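You operate a simulated robot arm through the tools that you are given. There is no shell and no other tool.

You run a simulated robot arm. Do the job below in one go: nothing can be reset, and whatever is moved stays where it is left.

JOB
Tape bobbin C5 on the tape winder as the yellow card says.
Fine: colour and layers from the card; red knob back to 0, bobbin to the green tray, roll back on its post.
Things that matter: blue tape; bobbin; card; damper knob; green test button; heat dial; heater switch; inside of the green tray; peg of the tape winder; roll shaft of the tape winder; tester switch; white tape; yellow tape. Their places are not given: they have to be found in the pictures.

The check looks at the end state, three seconds after you hand in, the way a careful person would. Anything else that was tipped, shoved, dropped, spilled or broken makes it a failure.

ROBOT AND FRAMES
A 7-joint arm with a two-finger parallel gripper, fixed in place. Base frame: the origin is at the foot of the arm, x ahead of it, y to its left, z up. Units: mm, rad, N and s.
With the tool pointing down near the work surface it reaches from about 380 to 800 mm from the base axis. Its first joint turns from -2.496 to 2.496 rad. Payload 3 kg.
Tool frame: the origin (TCP) lies between the finger pads and is the grasp point; the fingertips stand 30 mm ahead of it; z points along the fingers, y is the line along which they close. The gripper opens to 110 mm. The fingers are 20 mm wide and 10 mm thick; the gripper's body (48 by 112 mm) begins 55 mm behind the TCP.
Orientation is told as [roll, pitch, yaw] about the base's x, y, z axes, in that order, counted from this pose: with the fingers straight down and closing along the base's y, the tool's x points along the base's -x, its y along +y and its z along -z.

CONTROLS
- The arm moves only by the tool arm_command. Its argument "moves" is a list that holds one entry, the list of rows, each a list of 7 numbers: the shift along the base's x, y, z in mm, then the turn, a rotation vector about the base's x, y, z in rad, then the opening in per cent of the stroke, from 0 (shut) to 100 (fully open). In form: [[[x, y, z, wx, wy, wz, gripper], ...]]. A call has 1 to 20 rows; each row is the pose to reach, as a shift and turn from the pose commanded when the call began. Rows are played at 5 a second. More than 50 mm and 0.15 rad between two rows, or a gripper value outside its range, and nothing of the call is played. Where a pose cannot be reached the arm comes as near as it can. A force on the tool above 40 N (or 10 N above the force at the start of the call, whichever is more), or a blocked arm, ends the call early, and 0.2 s more pass. The fingers move at their own pace (about 153 mm/s each) and stop on an object; they squeeze with about 26 N. The grip force told is the motor's: it shows also when the fingers shut on nothing. Time passes only in rows, and 0.2 s behind the last, so rows that repeat a pose let the fingers close. The reply holds the time, the measured pose of the TCP, the force on the tool along the base axes, the opening and the grip force, in the units named above and with some noise, with the torque about the TCP (base axes, N m) and any sound that the robot's microphone picked up, and new pictures: "views" is both (left out), scene, wrist or none.
- Cameras (640 x 400 px; columns grow to the right, rows downward): "scene" is fixed at [399.5, -651.6, 1582.7]; the picture's right is [1.00, -0.06, 0.00], its down [-0.06, -0.90, -0.43] and it looks along [0.03, 0.43, -0.90] (base axes); focal length 227 px, centre (320, 200). "wrist" rides on the gripper at [72, 17, -103] in the tool frame; the picture's right is [-0.23, 0.97, 0.00], its down [-0.76, -0.18, -0.62] and it looks along [-0.61, -0.14, 0.78] (tool axes); focal length 222 px, centre (320, 200).
- lift_body(by): slides the trunk up (or, below 0, down) by that many mm; the arm rides with it, the base frame stays. It gives what a move gives, with no picture.
- measure_at(camera, pixels): there is no depth. For up to 12 entries [column, row, z] of the newest picture of that camera ("zoom" is the newest enlarged one), the place [x, y] in the base frame at which the ray of that pixel passes the height z, good to about 2 mm. No time passes.
- zoom(camera, box): a new picture of the part [left, top, right, bottom] of that camera's present view, enlarged. No time passes.
- job_done(): hands the job in; it is judged then, once.

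Leave the gripper open and the arm clear of the work at the hand-in unless told otherwise.

The tools are called after ">>>" by a JSON object that holds its "fn" and its "kwargs". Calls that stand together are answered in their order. arm_command: Moves the arm, as the interface text tells. Its arguments: {"type":"object","properties":{"moves":{"type":"array"},"views":{"type":"string","enum":["both","scene","wrist","none"]}},"required":["moves"]} The other tools are called the same way: lift_body (by) slides the trunk up or down; measure_at (camera, pixels) gives the place at which the rays of pixels pass given heights; zoom (camera, box) takes an enlarged picture of a part of a camera's view; job_done () hands the job in.

At the start:

```text
time: 0.0
tool_pos: [313.1, -335.0, 1167.4]
ee_rot: [0.0, -0.001, 0.001]
contact_force: [-0.3, 0.5, -0.1]
wrist_torque: [0.02, 0.01, 0.01]
opening: 110.1
grip_force: 0.1
trunk travel left (down, up): [-425.0, 65.0]
```

scene: 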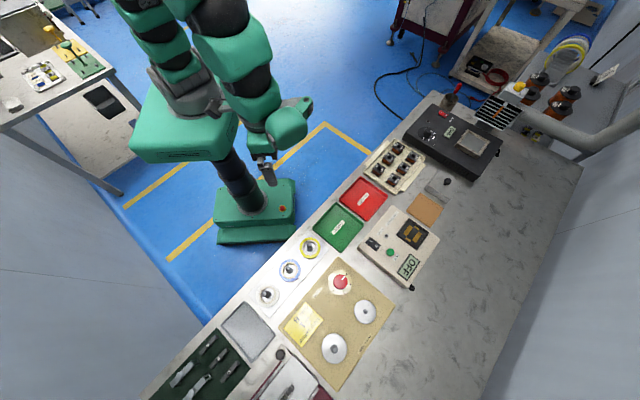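
wrist: 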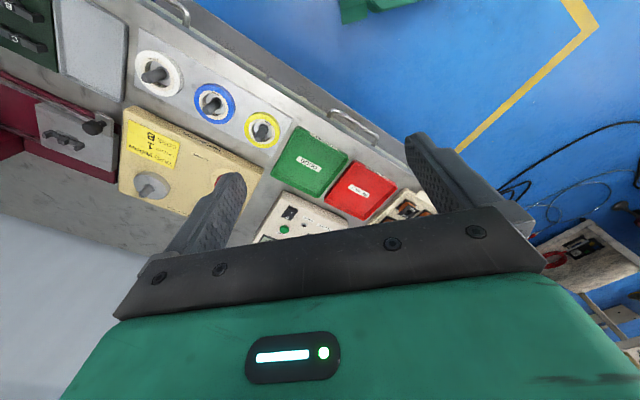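

I see the bench with the tape winder (tan board, around scene pixel 340,320), a yellow card at about (302,325), three tape rolls on posts, the trays and the tester. I'll enlarge the main parts first to read the card and the devices.

>>> {"fn": "zoom", "kwargs": {"camera": "scene", "box": [270, 250, 400, 390]}}

>>> {"fn": "zoom", "kwargs": {"camera": "scene", "box": [275, 300, 325, 350]}}

>>> {"fn": "zoom", "kwargs": {"camera": "scene", "box": [350, 130, 450, 210]}}

>>> {"fn": "zoom", "kwargs": {"camera": "scene", "box": [240, 220, 340, 320]}}

>>> {"fn": "zoom", "kwargs": {"camera": "wrist", "box": [110, 110, 210, 210]}}

>>> {"fn": "zoom", "kwargs": {"camera": "scene", "box": [350, 190, 450, 300]}}

```text
2.86 times, centred on (335, 320) of scene
```

zoom: 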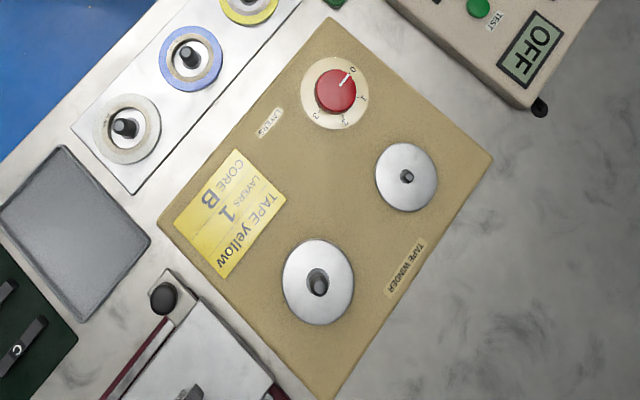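

```text
8.00 times, centred on (300, 325) of scene
```

zoom: 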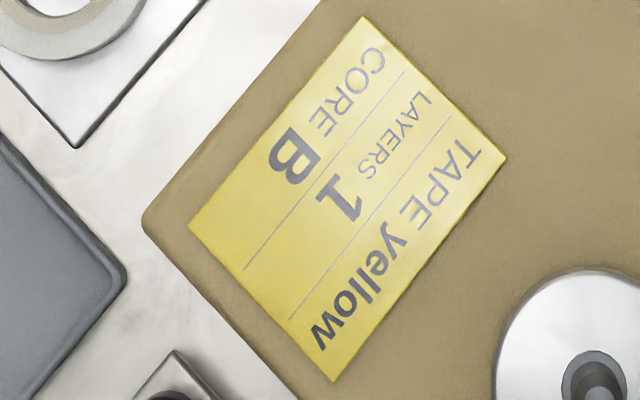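

```text
5.00 times, centred on (400, 170) of scene
```

zoom: 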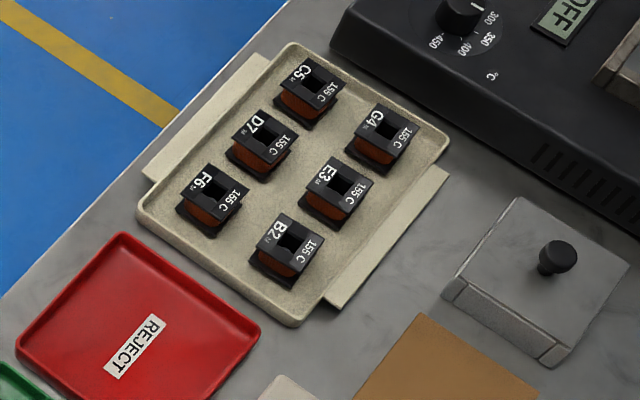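

```text
4.00 times, centred on (290, 270) of scene
```

zoom: 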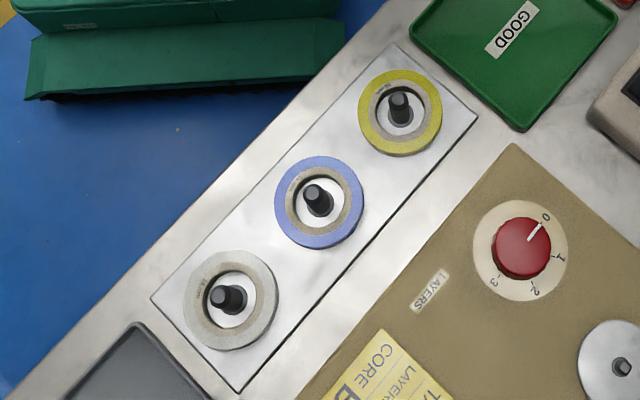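

```text
4.00 times, centred on (160, 160) of wrist
```

zoom: 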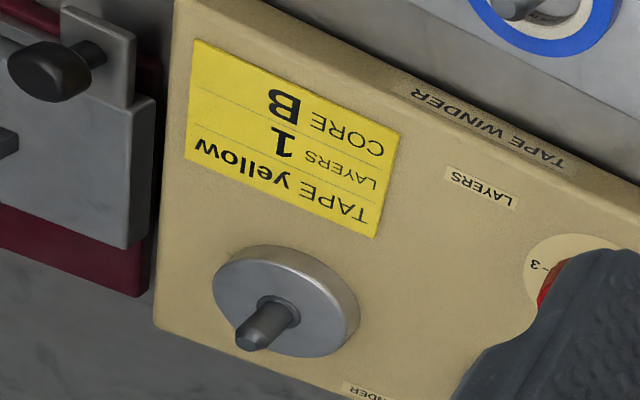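

```text
3.64 times, centred on (400, 245) of scene
```

zoom: 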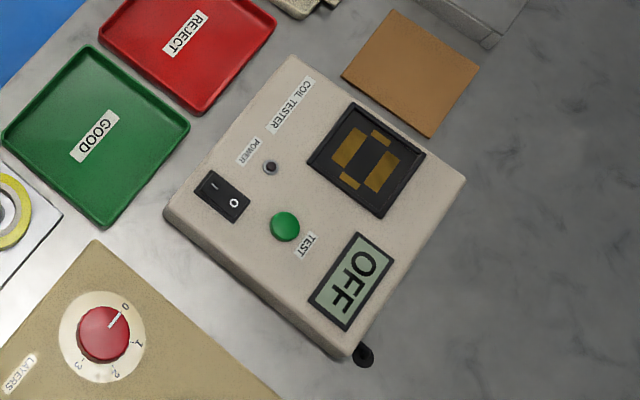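

The card reads TAPE yellow, LAYERS 1, CORE B. The knob is at 0, and C5 is the bobbin at the back of the bobbin tray. Next I'll enlarge the bobbins, the rolls, the winder's two spindles and the knob.

>>> {"fn": "zoom", "kwargs": {"camera": "scene", "box": [395, 135, 435, 165]}}

>>> {"fn": "zoom", "kwargs": {"camera": "scene", "box": [295, 230, 330, 265]}}

>>> {"fn": "zoom", "kwargs": {"camera": "scene", "box": [315, 290, 385, 370]}}

>>> {"fn": "zoom", "kwargs": {"camera": "scene", "box": [325, 260, 360, 300]}}

>>> {"fn": "zoom", "kwargs": {"camera": "wrist", "box": [230, 90, 300, 160]}}

>>> {"fn": "zoom", "kwargs": {"camera": "scene", "box": [250, 250, 310, 310]}}

```text
13.33 times, centred on (415, 150) of scene
```

zoom: 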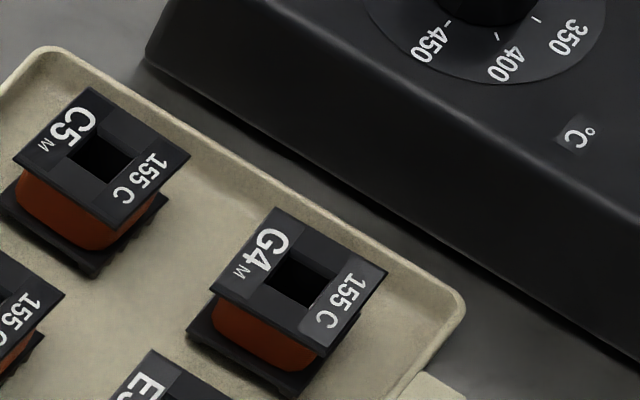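

```text
11.43 times, centred on (312, 248) of scene
```

zoom: 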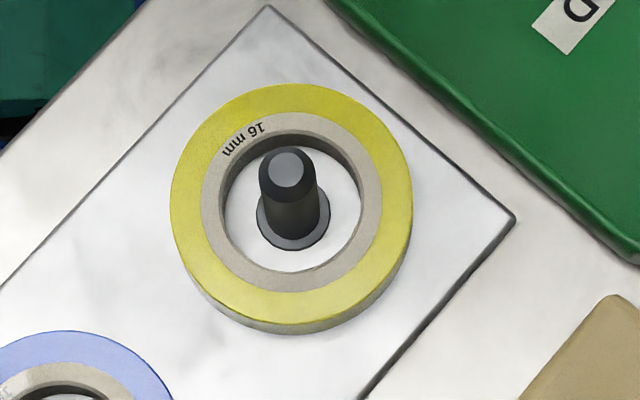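

```text
5.00 times, centred on (350, 330) of scene
```

zoom: 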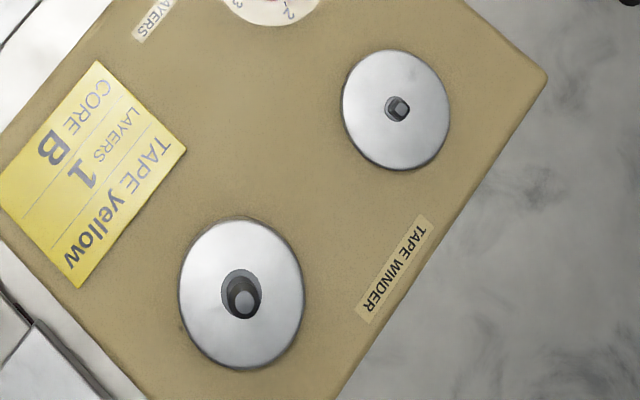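

```text
10.00 times, centred on (342, 280) of scene
```

zoom: 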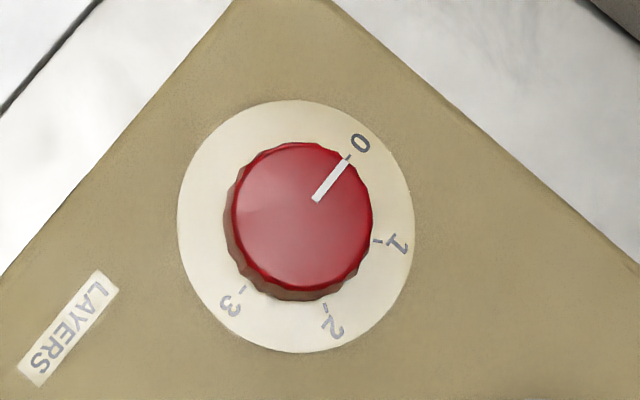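

```text
5.71 times, centred on (265, 125) of wrist
```

zoom: 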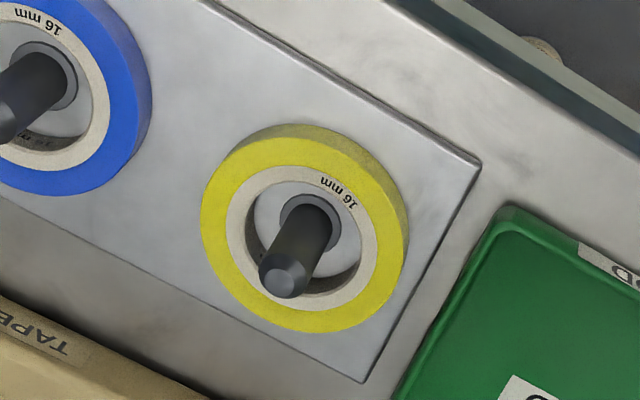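

```text
6.67 times, centred on (280, 280) of scene
```

zoom: 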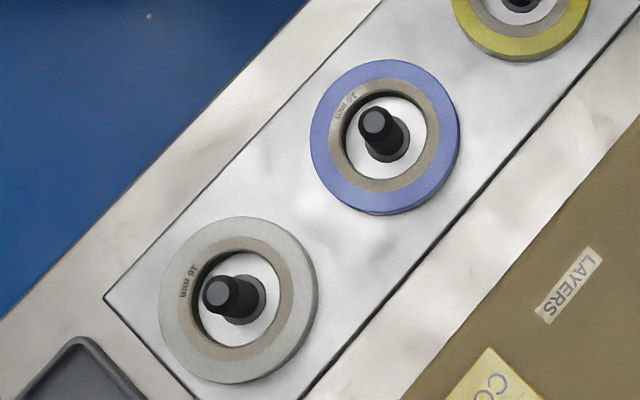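

Yellow roll: post tip at scene (309.6,244.7) and wrist (259.7,138.7). Plate corners: scene (329.3,249.1) and wrist (272.5,156.5), the other at scene (307.9,230.7) and wrist (292.7,118.9). I'll run both cameras' rays through several heights to find the bench height.

>>> {"fn": "measure_at", "kwargs": {"camera": "scene", "pixels": [[329.3, 249.1, 700], [329.3, 249.1, 800], [329.3, 249.1, 900], [307.9, 230.7, 700], [307.9, 230.7, 800], [307.9, 230.7, 900], [309.6, 244.7, 800], [309.6, 244.7, 900], [310.05, 249.7, 800], [310.05, 249.7, 900]]}}

>>> {"fn": "measure_at", "kwargs": {"camera": "wrist", "pixels": [[272.5, 156.5, 700], [272.5, 156.5, 800], [272.5, 156.5, 900], [292.7, 118.9, 700], [292.7, 118.9, 800], [292.7, 118.9, 900], [259.7, 138.7, 800], [259.7, 138.7, 900], [263.2, 128.2, 800], [263.2, 128.2, 900]]}}

```text
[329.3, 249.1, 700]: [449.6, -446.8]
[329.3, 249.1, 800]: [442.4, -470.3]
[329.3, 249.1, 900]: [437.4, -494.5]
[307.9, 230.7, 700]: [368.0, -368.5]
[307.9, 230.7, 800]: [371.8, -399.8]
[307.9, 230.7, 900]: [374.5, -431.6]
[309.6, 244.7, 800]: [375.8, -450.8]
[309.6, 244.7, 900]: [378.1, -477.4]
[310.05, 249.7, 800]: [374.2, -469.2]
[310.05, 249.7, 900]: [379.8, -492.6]
```

```text
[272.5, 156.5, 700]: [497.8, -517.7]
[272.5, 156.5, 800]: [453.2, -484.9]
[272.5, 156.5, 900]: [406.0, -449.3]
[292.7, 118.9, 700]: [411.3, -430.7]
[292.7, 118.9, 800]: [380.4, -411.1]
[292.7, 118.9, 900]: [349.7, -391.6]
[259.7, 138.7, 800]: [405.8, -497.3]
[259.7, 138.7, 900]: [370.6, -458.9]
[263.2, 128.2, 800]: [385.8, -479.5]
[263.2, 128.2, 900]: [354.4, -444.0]
```

The plate's top comes out at about z=824 and the yellow post's tip at about z=874. Now rough positions for the other things: C5 (398.5,147), roll shaft (334,349), peg (365.6,311.6), knob (340.7,281.5) and green tray centre (338.2,227).

>>> {"fn": "measure_at", "kwargs": {"camera": "scene", "pixels": [[398.5, 147, 830], [398.5, 147, 860], [334, 349, 850], [334.6, 350.6, 890], [365.6, 311.6, 850], [365.6, 311.6, 880], [340.7, 281.5, 850], [340.7, 281.5, 880], [338.2, 227.1, 825], [411, 153, 850], [387, 156, 850], [410, 262, 850]]}}

>>> {"fn": "zoom", "kwargs": {"camera": "wrist", "box": [100, 100, 360, 270]}}

```text
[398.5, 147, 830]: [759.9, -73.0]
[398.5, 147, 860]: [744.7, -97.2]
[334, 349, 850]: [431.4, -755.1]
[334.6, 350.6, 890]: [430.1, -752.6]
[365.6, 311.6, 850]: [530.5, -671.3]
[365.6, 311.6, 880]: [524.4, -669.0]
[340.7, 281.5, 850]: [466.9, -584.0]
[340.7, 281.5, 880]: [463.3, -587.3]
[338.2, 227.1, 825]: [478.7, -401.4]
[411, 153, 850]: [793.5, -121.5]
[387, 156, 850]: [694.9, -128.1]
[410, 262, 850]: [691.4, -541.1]
```

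```text
2.35 times, centred on (230, 185) of wrist
```

zoom: 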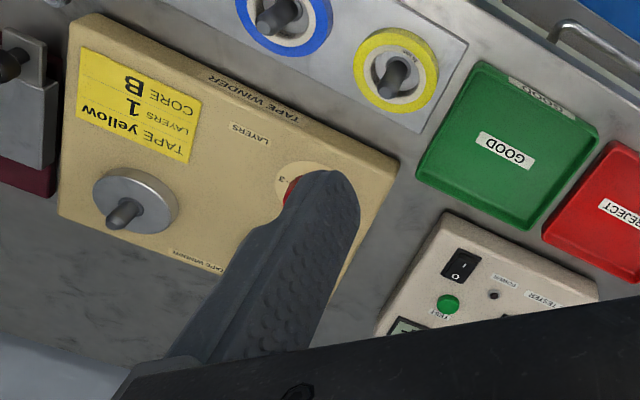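

The roll shaft is near (431,-754), the peg near (528,-670), the knob near (465,-586) and C5 near (750,-85). I'll turn the tool by -45° to line up with the bench, which runs along (+1,+1), and bring it over the rolls so the wrist camera looks at the winder from closer up.

>>> {"fn": "arm_command", "kwargs": {"moves": [[[15, -24, -11, 0, 0, -0.131, 100], [30, -48, -22, 0, 0, -0.262, 100], [45, -72, -33, 0, 0, -0.393, 100], [60, -97, -44, 0, 0, -0.524, 100], [75, -121, -56, 0, 0, -0.654, 100], [87, -145, -67, 0, 0, -0.785, 100], [87, -145, -67, 0, 0, -0.785, 100]]]}}

```text
time: 1.6
tool_pos: [399.7, -481.8, 1099.7]
ee_rot: [0.0, 0.002, -0.784]
contact_force: [-0.1, -0.3, -0.1]
wrist_torque: [0.01, 0.01, 0.02]
opening: 109.9
grip_force: 0.1
trunk travel left (down, up): [-425.0, 65.0]
```

scene: 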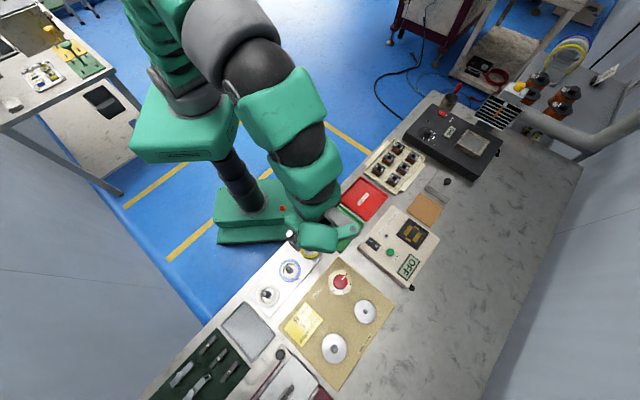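
wrist: 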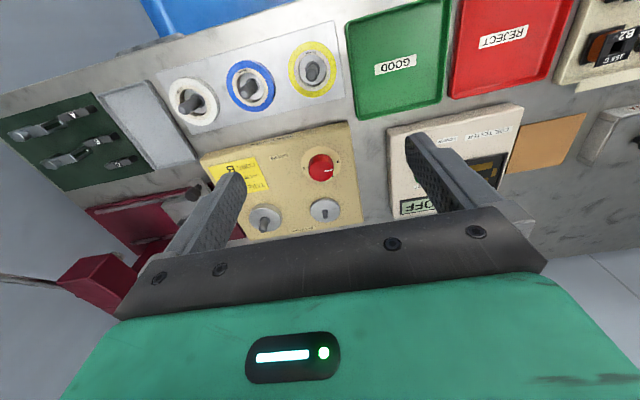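

The wrist camera now shows the winder between the fingers: roll shaft near (264,218), peg near (325,209), knob near (322,167). I'll enlarge this part.

>>> {"fn": "zoom", "kwargs": {"camera": "wrist", "box": [200, 130, 360, 240]}}

>>> {"fn": "zoom", "kwargs": {"camera": "wrist", "box": [260, 30, 360, 110]}}

>>> {"fn": "zoom", "kwargs": {"camera": "scene", "box": [320, 290, 380, 370]}}

```text
3.64 times, centred on (280, 185) of wrist
```

zoom: 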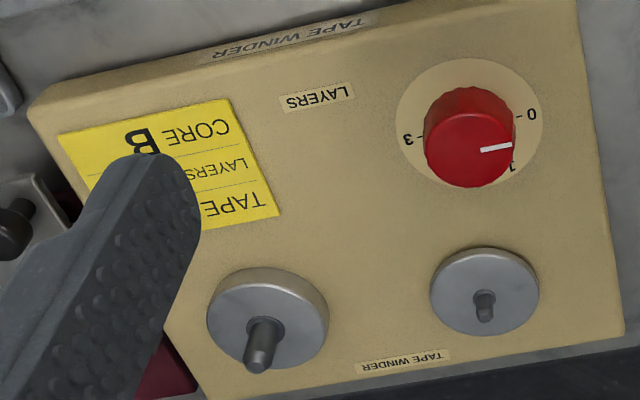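

```text
5.00 times, centred on (310, 70) of wrist
```

zoom: 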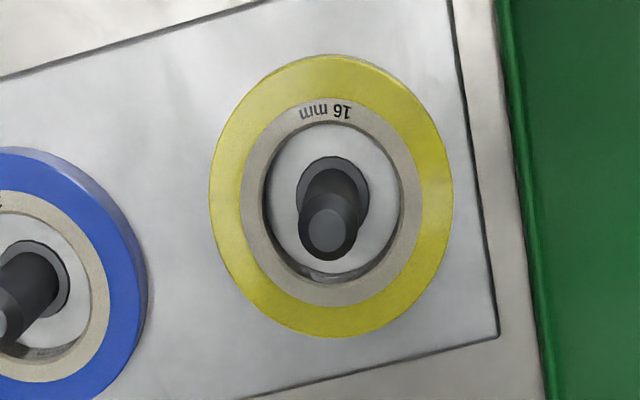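

```text
5.00 times, centred on (350, 330) of scene
```

zoom: 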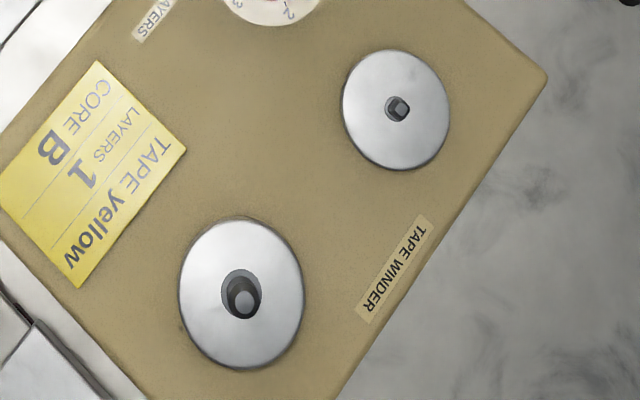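

Matching points: roll shaft tip wrist (263,229.8) and scene (334.8,350.4), peg tip wrist (325.6,215.8) and scene (366,311.8), knob top wrist (320.7,171.3) and scene (340.7,281.5). The winder board corner is at wrist (363.2,221.5) and scene (395.6,306). I'll measure these at two heights.

>>> {"fn": "measure_at", "kwargs": {"camera": "wrist", "pixels": [[263, 229.8, 850], [263, 229.8, 950], [325.6, 215.8, 850], [325.6, 215.8, 950], [320.7, 171.3, 850], [320.7, 171.3, 950], [363.2, 221.5, 800], [363.2, 221.5, 900], [311.6, 76.6, 824], [311.6, 76.6, 874], [312.8, 68, 824], [312, 69, 840]]}}

>>> {"fn": "measure_at", "kwargs": {"camera": "scene", "pixels": [[334.8, 350.4, 850], [334.8, 350.4, 950], [366, 311.8, 850], [366, 311.8, 950], [340.7, 281.5, 850], [340.7, 281.5, 950], [395.6, 306, 800], [395.6, 306, 900]]}}

```text
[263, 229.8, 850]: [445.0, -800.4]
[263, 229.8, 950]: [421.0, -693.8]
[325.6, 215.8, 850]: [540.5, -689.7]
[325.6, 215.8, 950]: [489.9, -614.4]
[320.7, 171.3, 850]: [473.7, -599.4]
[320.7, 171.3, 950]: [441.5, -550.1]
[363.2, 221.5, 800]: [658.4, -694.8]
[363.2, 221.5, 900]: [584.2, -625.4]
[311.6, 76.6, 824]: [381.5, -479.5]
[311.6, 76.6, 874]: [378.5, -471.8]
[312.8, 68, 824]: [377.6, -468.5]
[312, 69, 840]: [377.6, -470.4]
```

```text
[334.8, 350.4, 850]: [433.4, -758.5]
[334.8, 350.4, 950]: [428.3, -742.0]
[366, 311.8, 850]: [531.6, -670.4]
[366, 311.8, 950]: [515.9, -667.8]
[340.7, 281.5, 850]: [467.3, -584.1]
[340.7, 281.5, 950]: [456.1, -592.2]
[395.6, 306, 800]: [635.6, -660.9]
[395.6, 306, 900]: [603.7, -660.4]
```

Triangulated: board top z≈850, peg tip (527.5,-670,876), roll shaft tip (431,-751,896), knob top (464,-586.5,877), yellow roll centre (377.6,-470.4). The shaft and the peg are about 860 mm from the base axis, past the stated 800. So I'll test the reach high above the roll shaft first.

>>> {"fn": "arm_command", "kwargs": {"moves": [[[5, -45, 0, 0, 0, 0, 100], [10, -90, 0, 0, 0, 0, 100], [16, -135, 0, 0, 0, 0, 100], [21, -180, 0, 0, 0, 0, 100], [26, -225, 0, 0, 0, 0, 100], [31, -269, 0, 0, 0, 0, 100], [31, -269, 0, 0, 0, 0, 100], [31, -269, 0, 0, 0, 0, 100]]]}}

```text
time: 3.4
tool_pos: [415.7, -648.3, 1095.7]
ee_rot: [-0.001, -0.001, -0.784]
contact_force: [-0.3, -0.5, -0.2]
wrist_torque: [-0.04, 0.05, 0.05]
opening: 110.0
grip_force: 0.1
out of reach, approached as far as the arm can: row 4, 5, 6, 7, 8
trunk travel left (down, up): [-425.0, 65.0]
```

scene: 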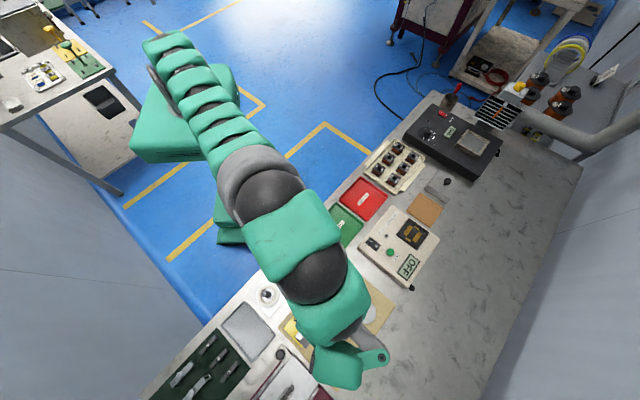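
wrist: 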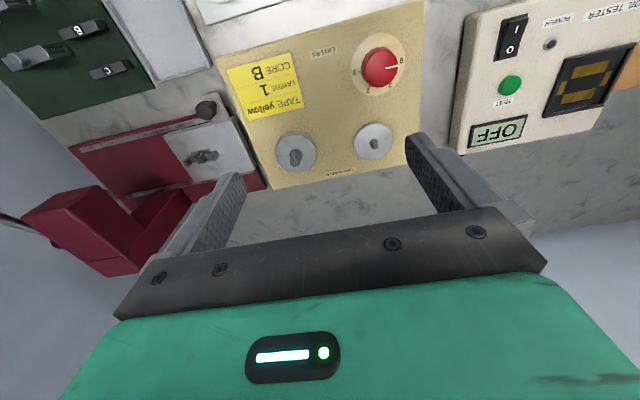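

The arm stops short at 770 mm radius with the arm straight out. The trunk is high, so lowering it should bring the shoulder nearer to the wrist's height and lengthen the horizontal reach. I'll lower it by 120 mm, which leaves the fingertips at about z=945 over the winder and clear of everything, then test again.

>>> {"fn": "lift_body", "kwargs": {"by": -120}}

>>> {"fn": "arm_command", "kwargs": {"moves": [[[2, -12, 20, 0, 0, 0, 100], [4, -30, 40, 0, 0, 0, 100], [8, -60, 60, 0, 0, 0, 100], [12, -90, 80, 0, 0, 0, 100], [15, -102, 80, 0, 0, 0, 100], [15, -102, 80, 0, 0, 0, 100]]], "views": "none"}}

```text
time: 4.9
tool_pos: [414.3, -650.6, 974.8]
ee_rot: [0.0, 0.001, -0.786]
contact_force: [0.5, 0.8, 0.2]
wrist_torque: [0.0, 0.01, -0.02]
opening: 110.2
grip_force: 0.0
trunk travel left (down, up): [-305.0, 185.0]
```

```text
time: 6.3
tool_pos: [414.2, -650.8, 975.0]
ee_rot: [-0.001, 0.001, -0.784]
contact_force: [0.6, 0.0, -0.5]
wrist_torque: [0.02, 0.01, 0.03]
opening: 110.1
grip_force: 0.1
out of reach, approached as far as the arm can: row 1, 2, 3, 4, 5, 6
trunk travel left (down, up): [-305.0, 185.0]
```

The arm did not move at all, so either it's stretched to its limit or the shift counts from the earlier unreached command. I'll back in towards the base and see how it reacts.

>>> {"fn": "arm_command", "kwargs": {"moves": [[[-5, 30, 0, 0, 0, 0, 100], [-5, 30, 0, 0, 0, 0, 100]]], "views": "none"}}

```text
time: 6.9
tool_pos: [405.4, -622.8, 975.3]
ee_rot: [0.002, -0.001, -0.788]
contact_force: [-1.7, -1.0, 0.7]
wrist_torque: [0.1, -0.16, 0.0]
opening: 110.2
grip_force: 0.0
trunk travel left (down, up): [-305.0, 185.0]
```

The commanded pose follows the real one. Now I'll raise the tool by 80 mm and then go outward, to see whether the reach grows at this trunk height.

>>> {"fn": "arm_command", "kwargs": {"moves": [[[0, 0, 40, 0, 0, 0, 100], [0, 0, 80, 0, 0, 0, 100], [4, -28, 80, 0, 0, 0, 100], [8, -56, 80, 0, 0, 0, 100], [12, -84, 80, 0, 0, 0, 100], [16, -110, 80, 0, 0, 0, 100], [16, -110, 80, 0, 0, 0, 100]]], "views": "none"}}

```text
time: 8.5
tool_pos: [407.4, -626.3, 1051.9]
ee_rot: [0.0, -0.001, -0.784]
contact_force: [0.6, 0.1, 0.6]
wrist_torque: [0.02, 0.0, -0.02]
opening: 110.0
grip_force: 0.1
out of reach, approached as far as the arm can: row 3, 4, 5, 6, 7
trunk travel left (down, up): [-305.0, 185.0]
```

Reach fits a straight-arm radius of about 793 mm, best when the TCP is near z≈907 with the trunk at its starting height. So the shaft and peg can't be reached with the tool vertical. I plan to tilt the tool about its closing axis: an object gripped that way stays upright, and the TCP swings outward. I'll put the trunk back and test a 0.3 rad tilt over the winder.

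>>> {"fn": "lift_body", "kwargs": {"by": 120}}

>>> {"fn": "arm_command", "kwargs": {"moves": [[[-3, 20, -40, 0, 0, 0, 100], [-3, 20, -80, -0.05, -0.05, 0, 100], [-3, 20, -120, -0.1, -0.1, 0, 100], [-3, 20, -160, -0.15, -0.15, 0, 100], [-3, 20, -200, -0.212, -0.212, 0, 100], [-3, 20, -200, -0.212, -0.212, 0, 100]]]}}

```text
time: 10.0
tool_pos: [406.3, -627.1, 1171.7]
ee_rot: [0.0, 0.0, -0.785]
contact_force: [-0.3, -0.5, 0.6]
wrist_torque: [-0.01, 0.02, 0.02]
opening: 110.3
grip_force: 0.0
trunk travel left (down, up): [-425.0, 65.0]
```

```text
time: 11.4
tool_pos: [402.9, -604.9, 971.5]
ee_rot: [0.0, -0.299, -0.783]
contact_force: [0.3, -0.2, -0.6]
wrist_torque: [0.02, 0.0, 0.03]
opening: 109.9
grip_force: 0.0
trunk travel left (down, up): [-425.0, 65.0]
```

scene: 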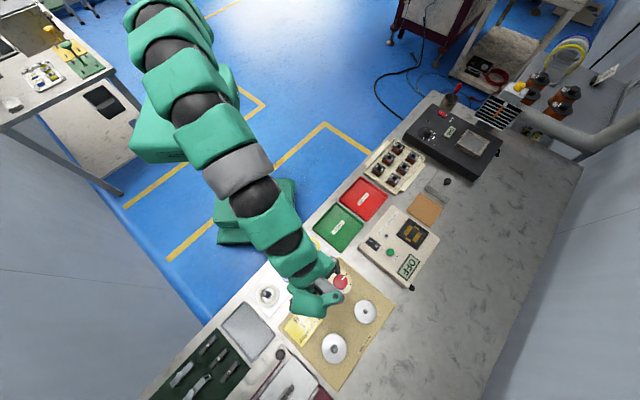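
wrist: 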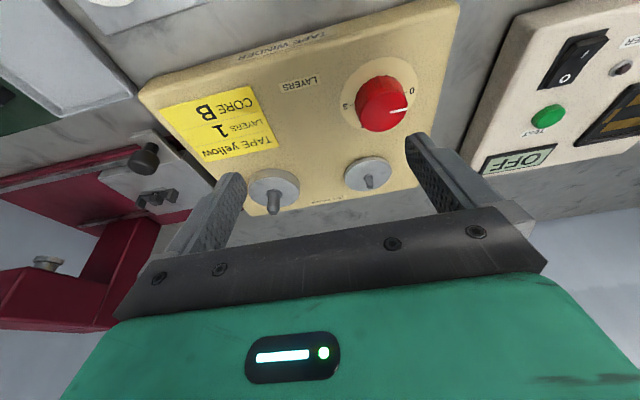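

The tilt works: rotation is now [0,-0.3,-0.785]. Next I'll try to reach out over the roll shaft at (431,-751) with z≈955, still well above its tip.

>>> {"fn": "arm_command", "kwargs": {"moves": [[[7, -36, -4, 0, 0, 0, 100], [14, -73, -8, 0, 0, 0, 100], [21, -110, -12, 0, 0, 0, 100], [28, -146, -16, 0, 0, 0, 100], [28, -146, -16, 0, 0, 0, 100]]]}}

```text
time: 12.6
tool_pos: [427.6, -739.8, 956.9]
ee_rot: [0.0, -0.301, -0.782]
contact_force: [0.4, 0.8, 0.4]
wrist_torque: [-0.01, -0.02, 0.01]
opening: 110.0
grip_force: 0.0
out of reach, approached as far as the arm can: row 4, 5
trunk travel left (down, up): [-425.0, 65.0]
```

scene: 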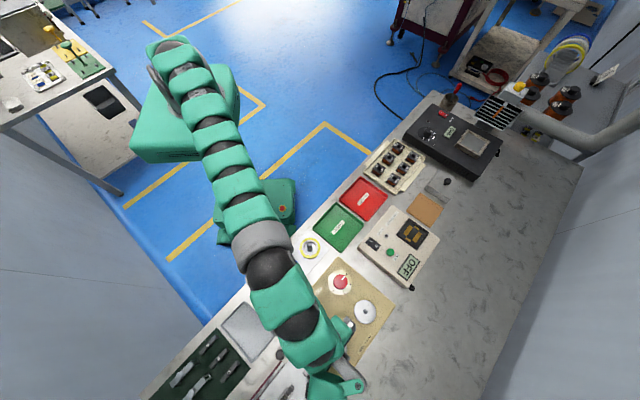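
wrist: 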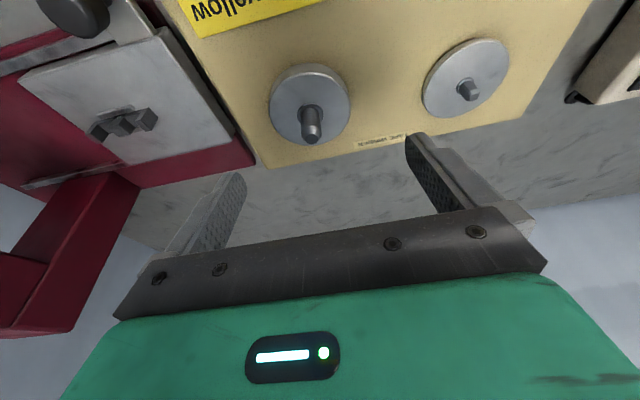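

With 0.3 rad the TCP reaches 854 mm. A tilt of about 0.4 rad will cover both the shaft and the peg. The wrist camera is now close to the winder, so I'll enlarge both spindles and refine their places and heights.

>>> {"fn": "zoom", "kwargs": {"camera": "wrist", "box": [255, 50, 375, 150]}}

>>> {"fn": "zoom", "kwargs": {"camera": "wrist", "box": [405, 20, 525, 130]}}

>>> {"fn": "zoom", "kwargs": {"camera": "scene", "box": [345, 290, 385, 330]}}

```text
4.00 times, centred on (315, 100) of wrist
```

zoom: 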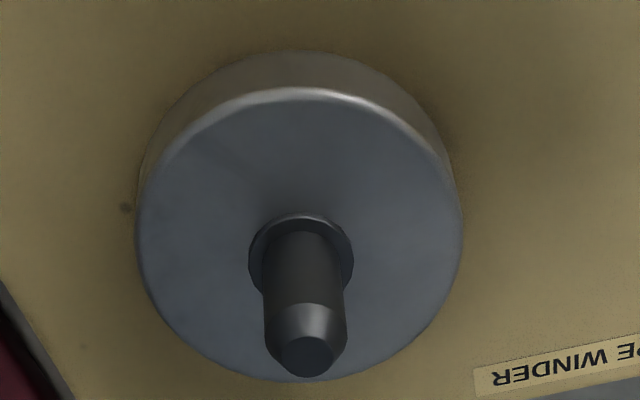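

```text
3.64 times, centred on (465, 75) of wrist
```

zoom: 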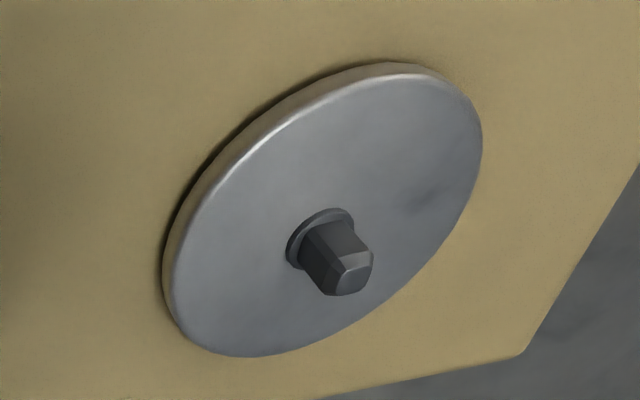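

```text
10.00 times, centred on (365, 310) of scene
```

zoom: 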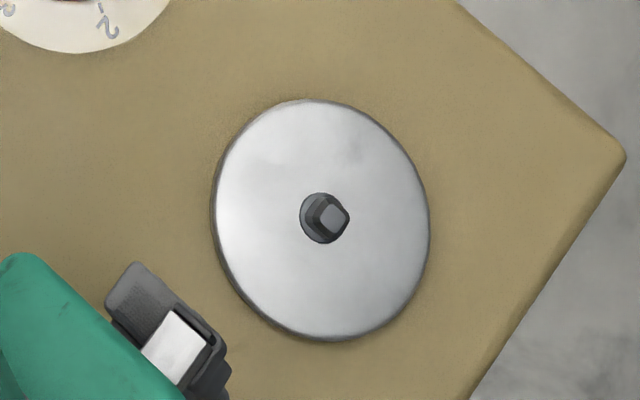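

I'll triangulate again with this closer view. Shaft tip wrist (311.8,139.3), shaft base (310.3,113.8), peg tip (474.9,97), peg base (465,85.4). In the scene picture the peg tip is (366.3,311.8) and its base (365.2,311.8).

>>> {"fn": "measure_at", "kwargs": {"camera": "wrist", "pixels": [[311.8, 139.3, 880], [311.8, 139.3, 900], [310.3, 113.8, 850], [310.3, 113.8, 870], [474.9, 97, 860], [474.9, 97, 880], [465, 85.4, 850], [465, 85.4, 870], [349.3, 108.75, 860], [274.25, 108.75, 860], [310, 72, 860], [311, 145, 860]]}}

>>> {"fn": "measure_at", "kwargs": {"camera": "scene", "pixels": [[366.3, 311.8, 860], [366.3, 311.8, 880], [365.2, 311.8, 850], [365.2, 311.8, 870], [354.5, 312, 855], [376, 312, 855], [365.2, 300, 855], [365.2, 324, 855]]}}

```text
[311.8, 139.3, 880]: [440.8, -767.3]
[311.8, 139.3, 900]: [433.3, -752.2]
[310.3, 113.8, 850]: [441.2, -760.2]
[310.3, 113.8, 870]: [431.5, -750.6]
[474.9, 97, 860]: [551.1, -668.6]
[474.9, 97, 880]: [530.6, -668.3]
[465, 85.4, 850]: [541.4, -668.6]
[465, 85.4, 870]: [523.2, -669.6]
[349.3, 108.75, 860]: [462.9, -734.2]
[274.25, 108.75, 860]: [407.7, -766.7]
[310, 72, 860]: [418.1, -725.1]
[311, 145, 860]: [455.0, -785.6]
```

```text
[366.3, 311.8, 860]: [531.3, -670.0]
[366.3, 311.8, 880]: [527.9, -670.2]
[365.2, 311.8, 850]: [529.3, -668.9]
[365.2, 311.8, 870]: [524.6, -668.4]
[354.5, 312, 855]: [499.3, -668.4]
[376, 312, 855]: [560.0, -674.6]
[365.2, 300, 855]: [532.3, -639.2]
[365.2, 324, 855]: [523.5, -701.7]
```

Refined: shaft axis ≈(431.5,-750.5) with tip z≈900 and flange top z≈866; peg ≈(527.3,-669.6) with tip z≈883. Next I'll set the tilt to 0.4 rad and fly across at z≈1007 to hover over bobbin C5 for a close look.

>>> {"fn": "arm_command", "kwargs": {"moves": [[[20, 41, 15, -0.01, -0.01, 0, 100], [40, 82, 30, -0.02, -0.02, 0, 100], [61, 123, 45, -0.03, -0.03, 0, 100], [81, 164, 50, -0.04, -0.04, 0, 100], [101, 205, 50, -0.05, -0.05, 0, 100], [121, 246, 50, -0.06, -0.06, 0, 100], [142, 287, 50, -0.07, -0.07, 0, 100], [162, 327, 50, -0.0707, -0.0707, 0, 100], [182, 368, 50, -0.0707, -0.0707, 0, 100], [202, 409, 50, -0.0707, -0.0707, 0, 100], [223, 450, 50, -0.0707, -0.0707, 0, 100], [243, 491, 50, -0.0707, -0.0707, 0, 100], [263, 532, 50, -0.0707, -0.0707, 0, 100], [283, 573, 45, -0.0707, -0.0707, 0, 100], [304, 614, 35, -0.0707, -0.0707, 0, 100], [324, 655, 25, -0.0707, -0.0707, 0, 100], [324, 655, 20, -0.0707, -0.0707, 0, 100]]]}}

```text
time: 16.2
tool_pos: [748.4, -83.4, 973.9]
ee_rot: [0.0, -0.399, -0.785]
contact_force: [-0.3, -0.1, 0.2]
wrist_torque: [-0.02, 0.0, 0.03]
opening: 110.1
grip_force: 0.0
trunk travel left (down, up): [-425.0, 65.0]
```

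scene: 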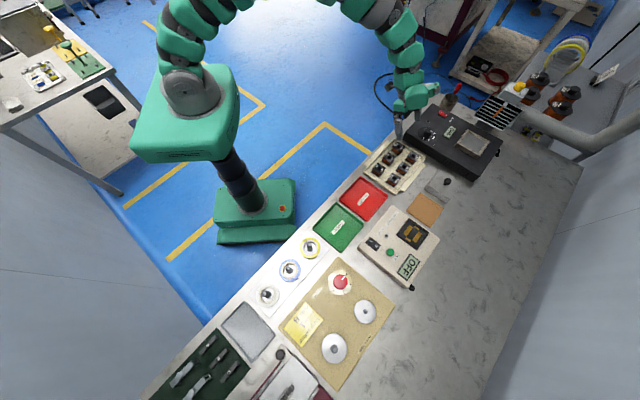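
wrist: 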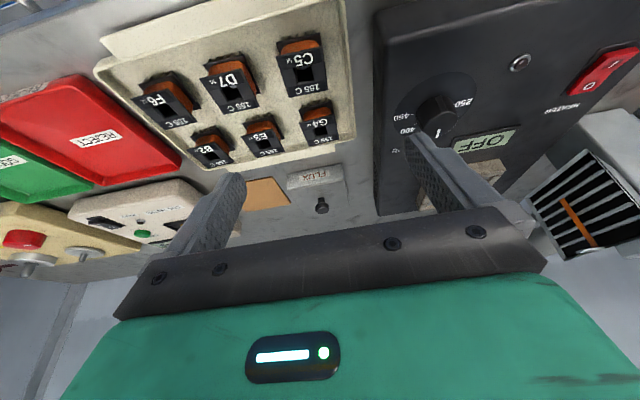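

C5 is at wrist (304,66), with D7 to its left and G4 below it. I'll enlarge it in both cameras.

>>> {"fn": "zoom", "kwargs": {"camera": "wrist", "box": [210, 10, 370, 130]}}

>>> {"fn": "zoom", "kwargs": {"camera": "scene", "box": [380, 130, 425, 170]}}

```text
3.33 times, centred on (290, 70) of wrist
```

zoom: 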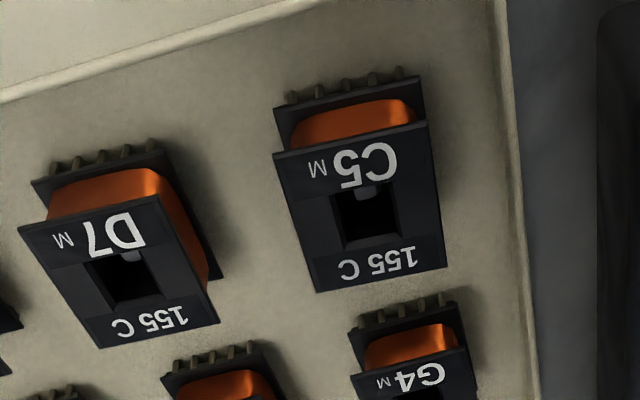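

```text
10.00 times, centred on (402, 150) of scene
```

zoom: 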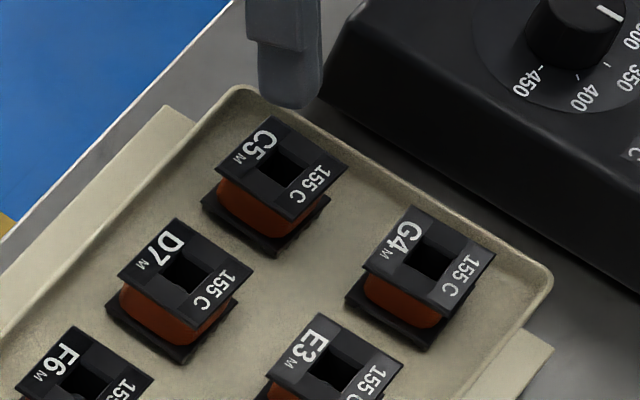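

I'll measure C5's top flange: the corners in the wrist view are about (275.9,55.6), (321.5,46.6), (328.1,90.4), (289.1,97.9), and its centre (304,74.3). In the scene picture the centre is about (398.6,146.7).

>>> {"fn": "measure_at", "kwargs": {"camera": "wrist", "pixels": [[304, 74.3, 850], [304, 74.3, 870], [275.9, 55.6, 860], [321.5, 46.6, 860], [328.1, 90.4, 860], [289.1, 97.9, 860]]}}

>>> {"fn": "measure_at", "kwargs": {"camera": "scene", "pixels": [[398.6, 146.7, 850], [398.6, 146.7, 870], [397, 141.5, 860], [405.3, 145.2, 860], [400.3, 152.2, 860], [391.8, 147.8, 860]]}}

```text
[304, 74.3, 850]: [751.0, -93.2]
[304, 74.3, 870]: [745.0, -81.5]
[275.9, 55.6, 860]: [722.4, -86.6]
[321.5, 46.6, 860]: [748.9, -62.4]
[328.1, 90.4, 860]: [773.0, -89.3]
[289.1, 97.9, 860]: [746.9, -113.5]
```

```text
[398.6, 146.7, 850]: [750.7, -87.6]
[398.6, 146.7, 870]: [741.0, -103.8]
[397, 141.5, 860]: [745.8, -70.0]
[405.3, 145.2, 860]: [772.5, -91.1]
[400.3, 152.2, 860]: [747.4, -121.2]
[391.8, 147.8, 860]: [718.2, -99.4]
```

C5's top is at z≈854, centre ≈(749.8,-90.9), and the flange is 36 mm square with its edges at about 42.5°. I'll check the winder board's and the bobbin tray's edge angles to know the true bench direction.

>>> {"fn": "measure_at", "kwargs": {"camera": "scene", "pixels": [[395.6, 305.3, 850], [338.9, 256, 850], [278.3, 328.4, 850], [338.5, 390, 850], [309.3, 230.5, 824], [329.3, 249.1, 824]]}}

>>> {"fn": "zoom", "kwargs": {"camera": "scene", "box": [270, 240, 410, 395]}}

>>> {"fn": "zoom", "kwargs": {"camera": "wrist", "box": [285, 20, 345, 75]}}

```text
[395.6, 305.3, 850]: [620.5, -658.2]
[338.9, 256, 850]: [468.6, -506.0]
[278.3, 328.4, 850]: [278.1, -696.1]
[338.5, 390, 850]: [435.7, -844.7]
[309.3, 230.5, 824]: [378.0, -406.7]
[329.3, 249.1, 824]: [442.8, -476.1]
```

```text
2.58 times, centred on (340, 318) of scene
```

zoom: 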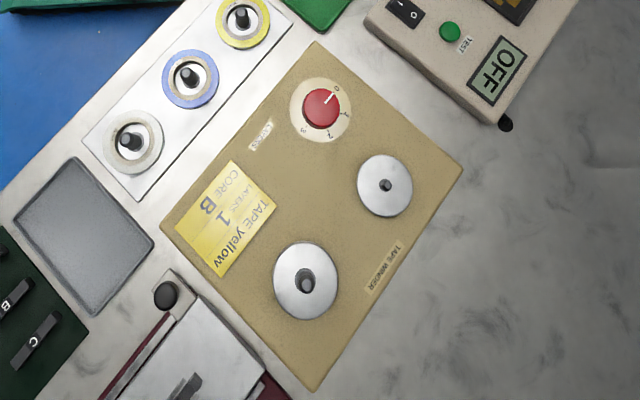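

```text
7.27 times, centred on (315, 48) of wrist
```

zoom: 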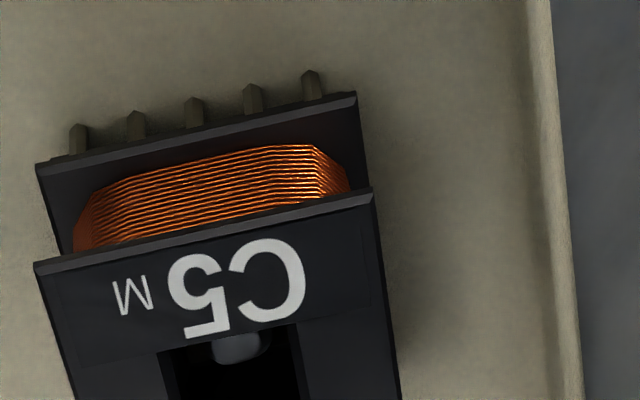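

The bobbin stands on pins and fits over a small post in the tray, because a rounded tip is visible inside its hole. I'll triangulate the lower flange's corner, seen at wrist (276.1,43) and scene (390.8,149.5), to get its height.

>>> {"fn": "measure_at", "kwargs": {"camera": "wrist", "pixels": [[276.1, 43, 820], [276.1, 43, 840], [281.6, 39, 820], [281.6, 39, 840], [305, 68, 830], [305, 68, 850]]}}

>>> {"fn": "measure_at", "kwargs": {"camera": "scene", "pixels": [[390.8, 149.5, 820], [390.8, 149.5, 840], [391.8, 147.8, 850], [398, 155.7, 820], [398, 155.7, 840]]}}

>>> {"fn": "zoom", "kwargs": {"camera": "scene", "box": [388, 138, 412, 160]}}

```text
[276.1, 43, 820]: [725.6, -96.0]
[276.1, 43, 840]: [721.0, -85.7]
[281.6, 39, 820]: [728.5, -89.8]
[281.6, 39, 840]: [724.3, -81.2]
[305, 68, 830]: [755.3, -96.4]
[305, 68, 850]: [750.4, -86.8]
```

```text
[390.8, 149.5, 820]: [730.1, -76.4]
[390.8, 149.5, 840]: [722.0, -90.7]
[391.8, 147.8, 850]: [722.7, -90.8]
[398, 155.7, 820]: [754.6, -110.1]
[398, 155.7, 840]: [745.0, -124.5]
```

```text
16.00 times, centred on (400, 149) of scene
```

zoom: 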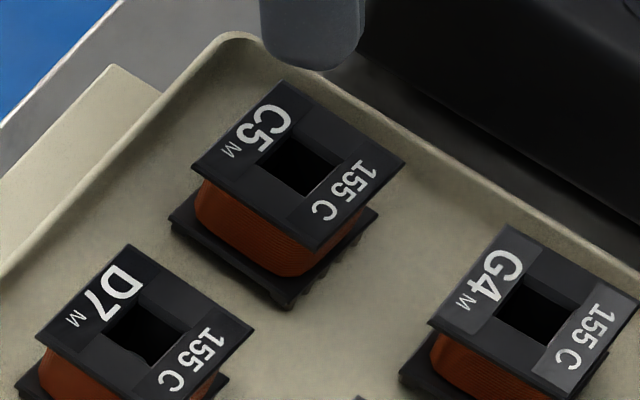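

Bench direction is 45°, as the board's edges show. I'll check C5's own yaw with the sharper scene corners, top (397.69,141.5), right (405.31,146.69), bottom (399.5,152), left (392,146.81), and do the same for G4 as a reference.

>>> {"fn": "measure_at", "kwargs": {"camera": "scene", "pixels": [[397.69, 141.5, 854], [405.31, 146.69, 854], [399.5, 152, 854], [392, 146.81, 854], [398.7, 146.75, 854], [411.7, 150.4, 854], [406.7, 156.4, 854]]}}

>>> {"fn": "zoom", "kwargs": {"camera": "wrist", "box": [265, 30, 345, 110]}}

```text
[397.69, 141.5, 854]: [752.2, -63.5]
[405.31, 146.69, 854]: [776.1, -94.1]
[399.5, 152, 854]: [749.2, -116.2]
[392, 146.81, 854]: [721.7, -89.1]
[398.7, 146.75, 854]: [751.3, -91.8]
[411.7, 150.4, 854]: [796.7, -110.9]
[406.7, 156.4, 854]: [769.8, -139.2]
```

```text
5.00 times, centred on (305, 70) of wrist
```

zoom: 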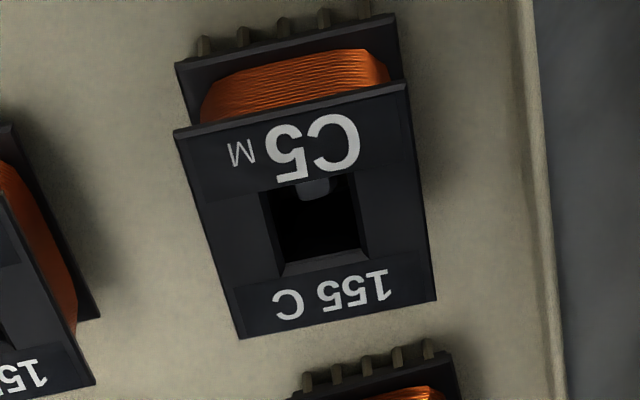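

C5 is turned to about 42°, so I'll set the tool yaw to -48°. I'll check the gap to D7 and to the tray rim before choosing the opening.

>>> {"fn": "measure_at", "kwargs": {"camera": "scene", "pixels": [[391.9, 154.1, 854], [395.75, 149.4, 854], [388.9, 157.1, 854]]}}

>>> {"fn": "measure_at", "kwargs": {"camera": "wrist", "pixels": [[349, 74, 830], [349, 74, 838], [327, 74, 854], [318, 35, 825], [248, 45, 825]]}}

```text
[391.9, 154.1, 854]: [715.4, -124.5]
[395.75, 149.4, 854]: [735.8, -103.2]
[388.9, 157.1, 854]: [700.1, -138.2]
```

```text
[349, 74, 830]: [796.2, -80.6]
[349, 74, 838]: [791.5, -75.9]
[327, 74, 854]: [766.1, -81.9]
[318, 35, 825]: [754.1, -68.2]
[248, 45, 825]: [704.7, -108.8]
```

The gap to D7 is about 29 mm and the rim is about 23 mm away, so a 50 mm opening (45.5 %) fits. I'll turn to yaw -48°, narrow the fingers and come down to z≈900, still above the bobbin, then look.

>>> {"fn": "arm_command", "kwargs": {"moves": [[[-3.3, -2.4, -10, 0, 0, -0.053, 45.5], [-3.3, -2.4, -40, 0, 0, -0.053, 45.5], [-3.3, -2.4, -74, 0, 0, -0.053, 45.5], [-3.3, -2.4, -74, 0, 0, -0.053, 45.5]]]}}

>>> {"fn": "zoom", "kwargs": {"camera": "scene", "box": [380, 120, 430, 165]}}

>>> {"fn": "zoom", "kwargs": {"camera": "wrist", "box": [200, 60, 440, 210]}}

```text
time: 17.2
tool_pos: [747.1, -86.6, 900.1]
ee_rot: [-0.001, -0.4, -0.837]
contact_force: [0.4, -0.3, -0.6]
wrist_torque: [-0.02, 0.03, 0.01]
opening: 50.0
grip_force: 0.1
trunk travel left (down, up): [-425.0, 65.0]
```

scene: 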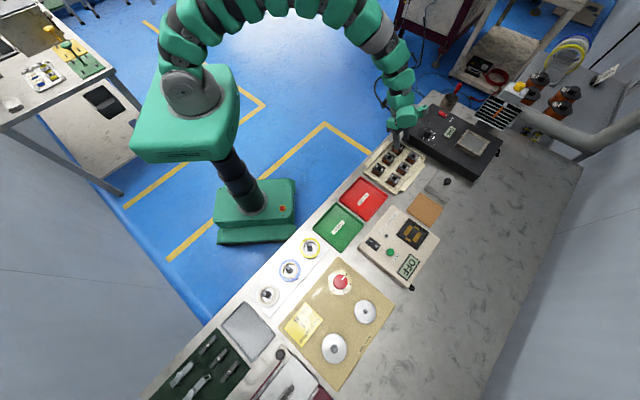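
wrist: 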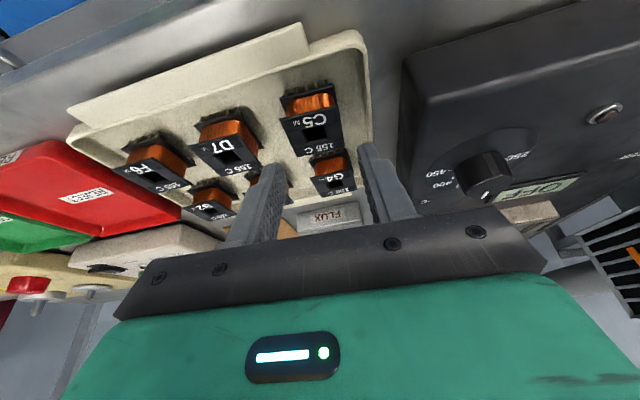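

```text
8.89 times, centred on (405, 142) of scene
```

zoom: 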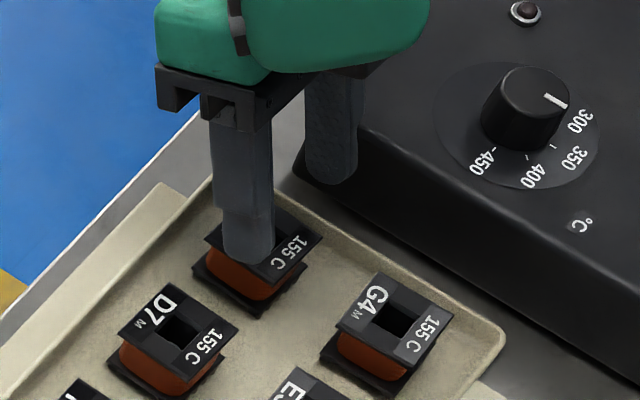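

```text
2.67 times, centred on (320, 135) of wrist
```

zoom: 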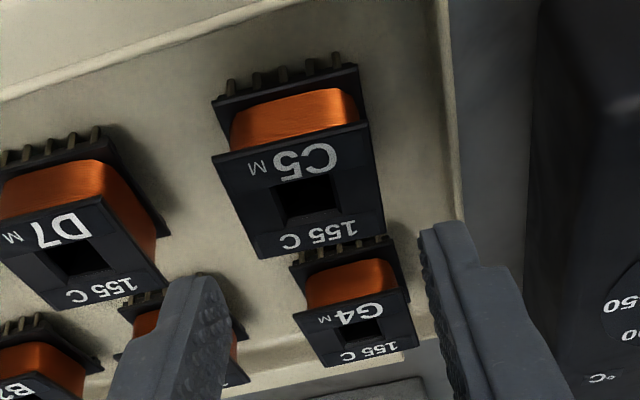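

I'll measure C5's centre again from this closer view, with its top flange centre at wrist (315.4,134.3) and the corners alongside.

>>> {"fn": "measure_at", "kwargs": {"camera": "wrist", "pixels": [[315.4, 134.3, 854], [315.4, 134.3, 852], [279.5, 118.9, 854], [338, 106.1, 854], [344.75, 147, 854], [296.75, 157.5, 854]]}}

>>> {"fn": "arm_command", "kwargs": {"moves": [[[0, 0, 0, 0, 0, 0, 45.5]]], "views": "none"}}

```text
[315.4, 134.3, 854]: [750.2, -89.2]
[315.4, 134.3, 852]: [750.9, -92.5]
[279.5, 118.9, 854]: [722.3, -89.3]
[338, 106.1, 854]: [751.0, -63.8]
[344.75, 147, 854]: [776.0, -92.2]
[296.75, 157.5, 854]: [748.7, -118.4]
```

```text
time: 17.6
tool_pos: [746.5, -86.9, 900.6]
ee_rot: [0.001, -0.4, -0.839]
contact_force: [0.5, -0.4, 0.2]
wrist_torque: [0.01, -0.01, 0.0]
opening: 50.0
grip_force: 0.1
trunk travel left (down, up): [-425.0, 65.0]
```

The bobbin's centre is (749.6,-91) with yaw 42°, and the fingers are centred on it to about 1 mm. I'll go down to TCP z≈859 (fingertips z≈831), watching the force.

>>> {"fn": "arm_command", "kwargs": {"moves": [[[-1, 1, -15, 0, 0, 0, 45.5], [-1, 1, -30, 0, 0, 0, 45.5], [-1, 1, -41.5, 0, 0, 0, 45.5], [-1, 1, -41.5, 0, 0, 0, 45.5]]]}}

>>> {"fn": "zoom", "kwargs": {"camera": "wrist", "box": [230, 90, 420, 220]}}

>>> {"fn": "zoom", "kwargs": {"camera": "scene", "box": [380, 120, 430, 165]}}

```text
time: 18.6
tool_pos: [746.3, -85.4, 860.6]
ee_rot: [0.0, -0.399, -0.839]
contact_force: [-0.3, -0.3, 0.1]
wrist_torque: [0.02, 0.02, -0.01]
opening: 49.9
grip_force: 0.1
trunk travel left (down, up): [-425.0, 65.0]
```

scene: 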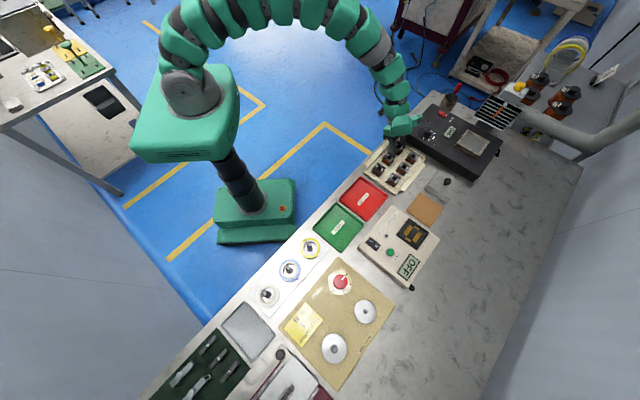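
wrist: 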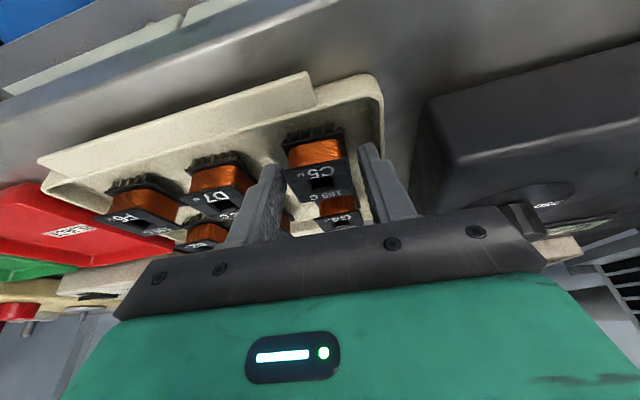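

```text
3.08 times, centred on (325, 155) of wrist
```

zoom: 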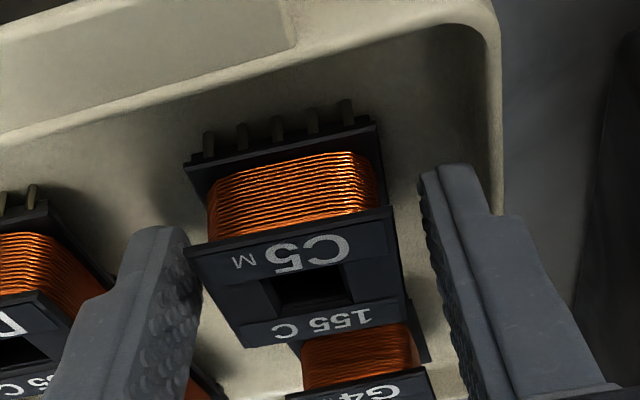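

```text
8.89 times, centred on (405, 142) of scene
```

zoom: 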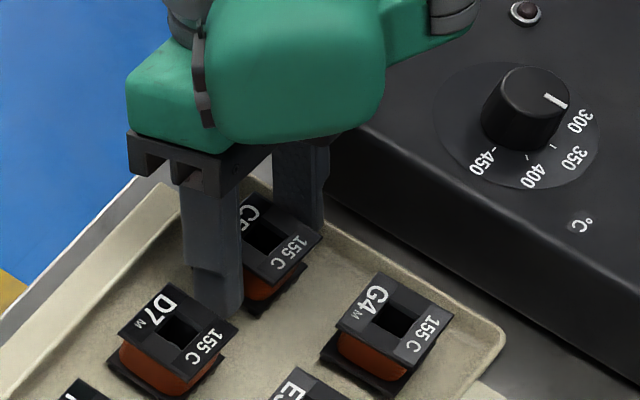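

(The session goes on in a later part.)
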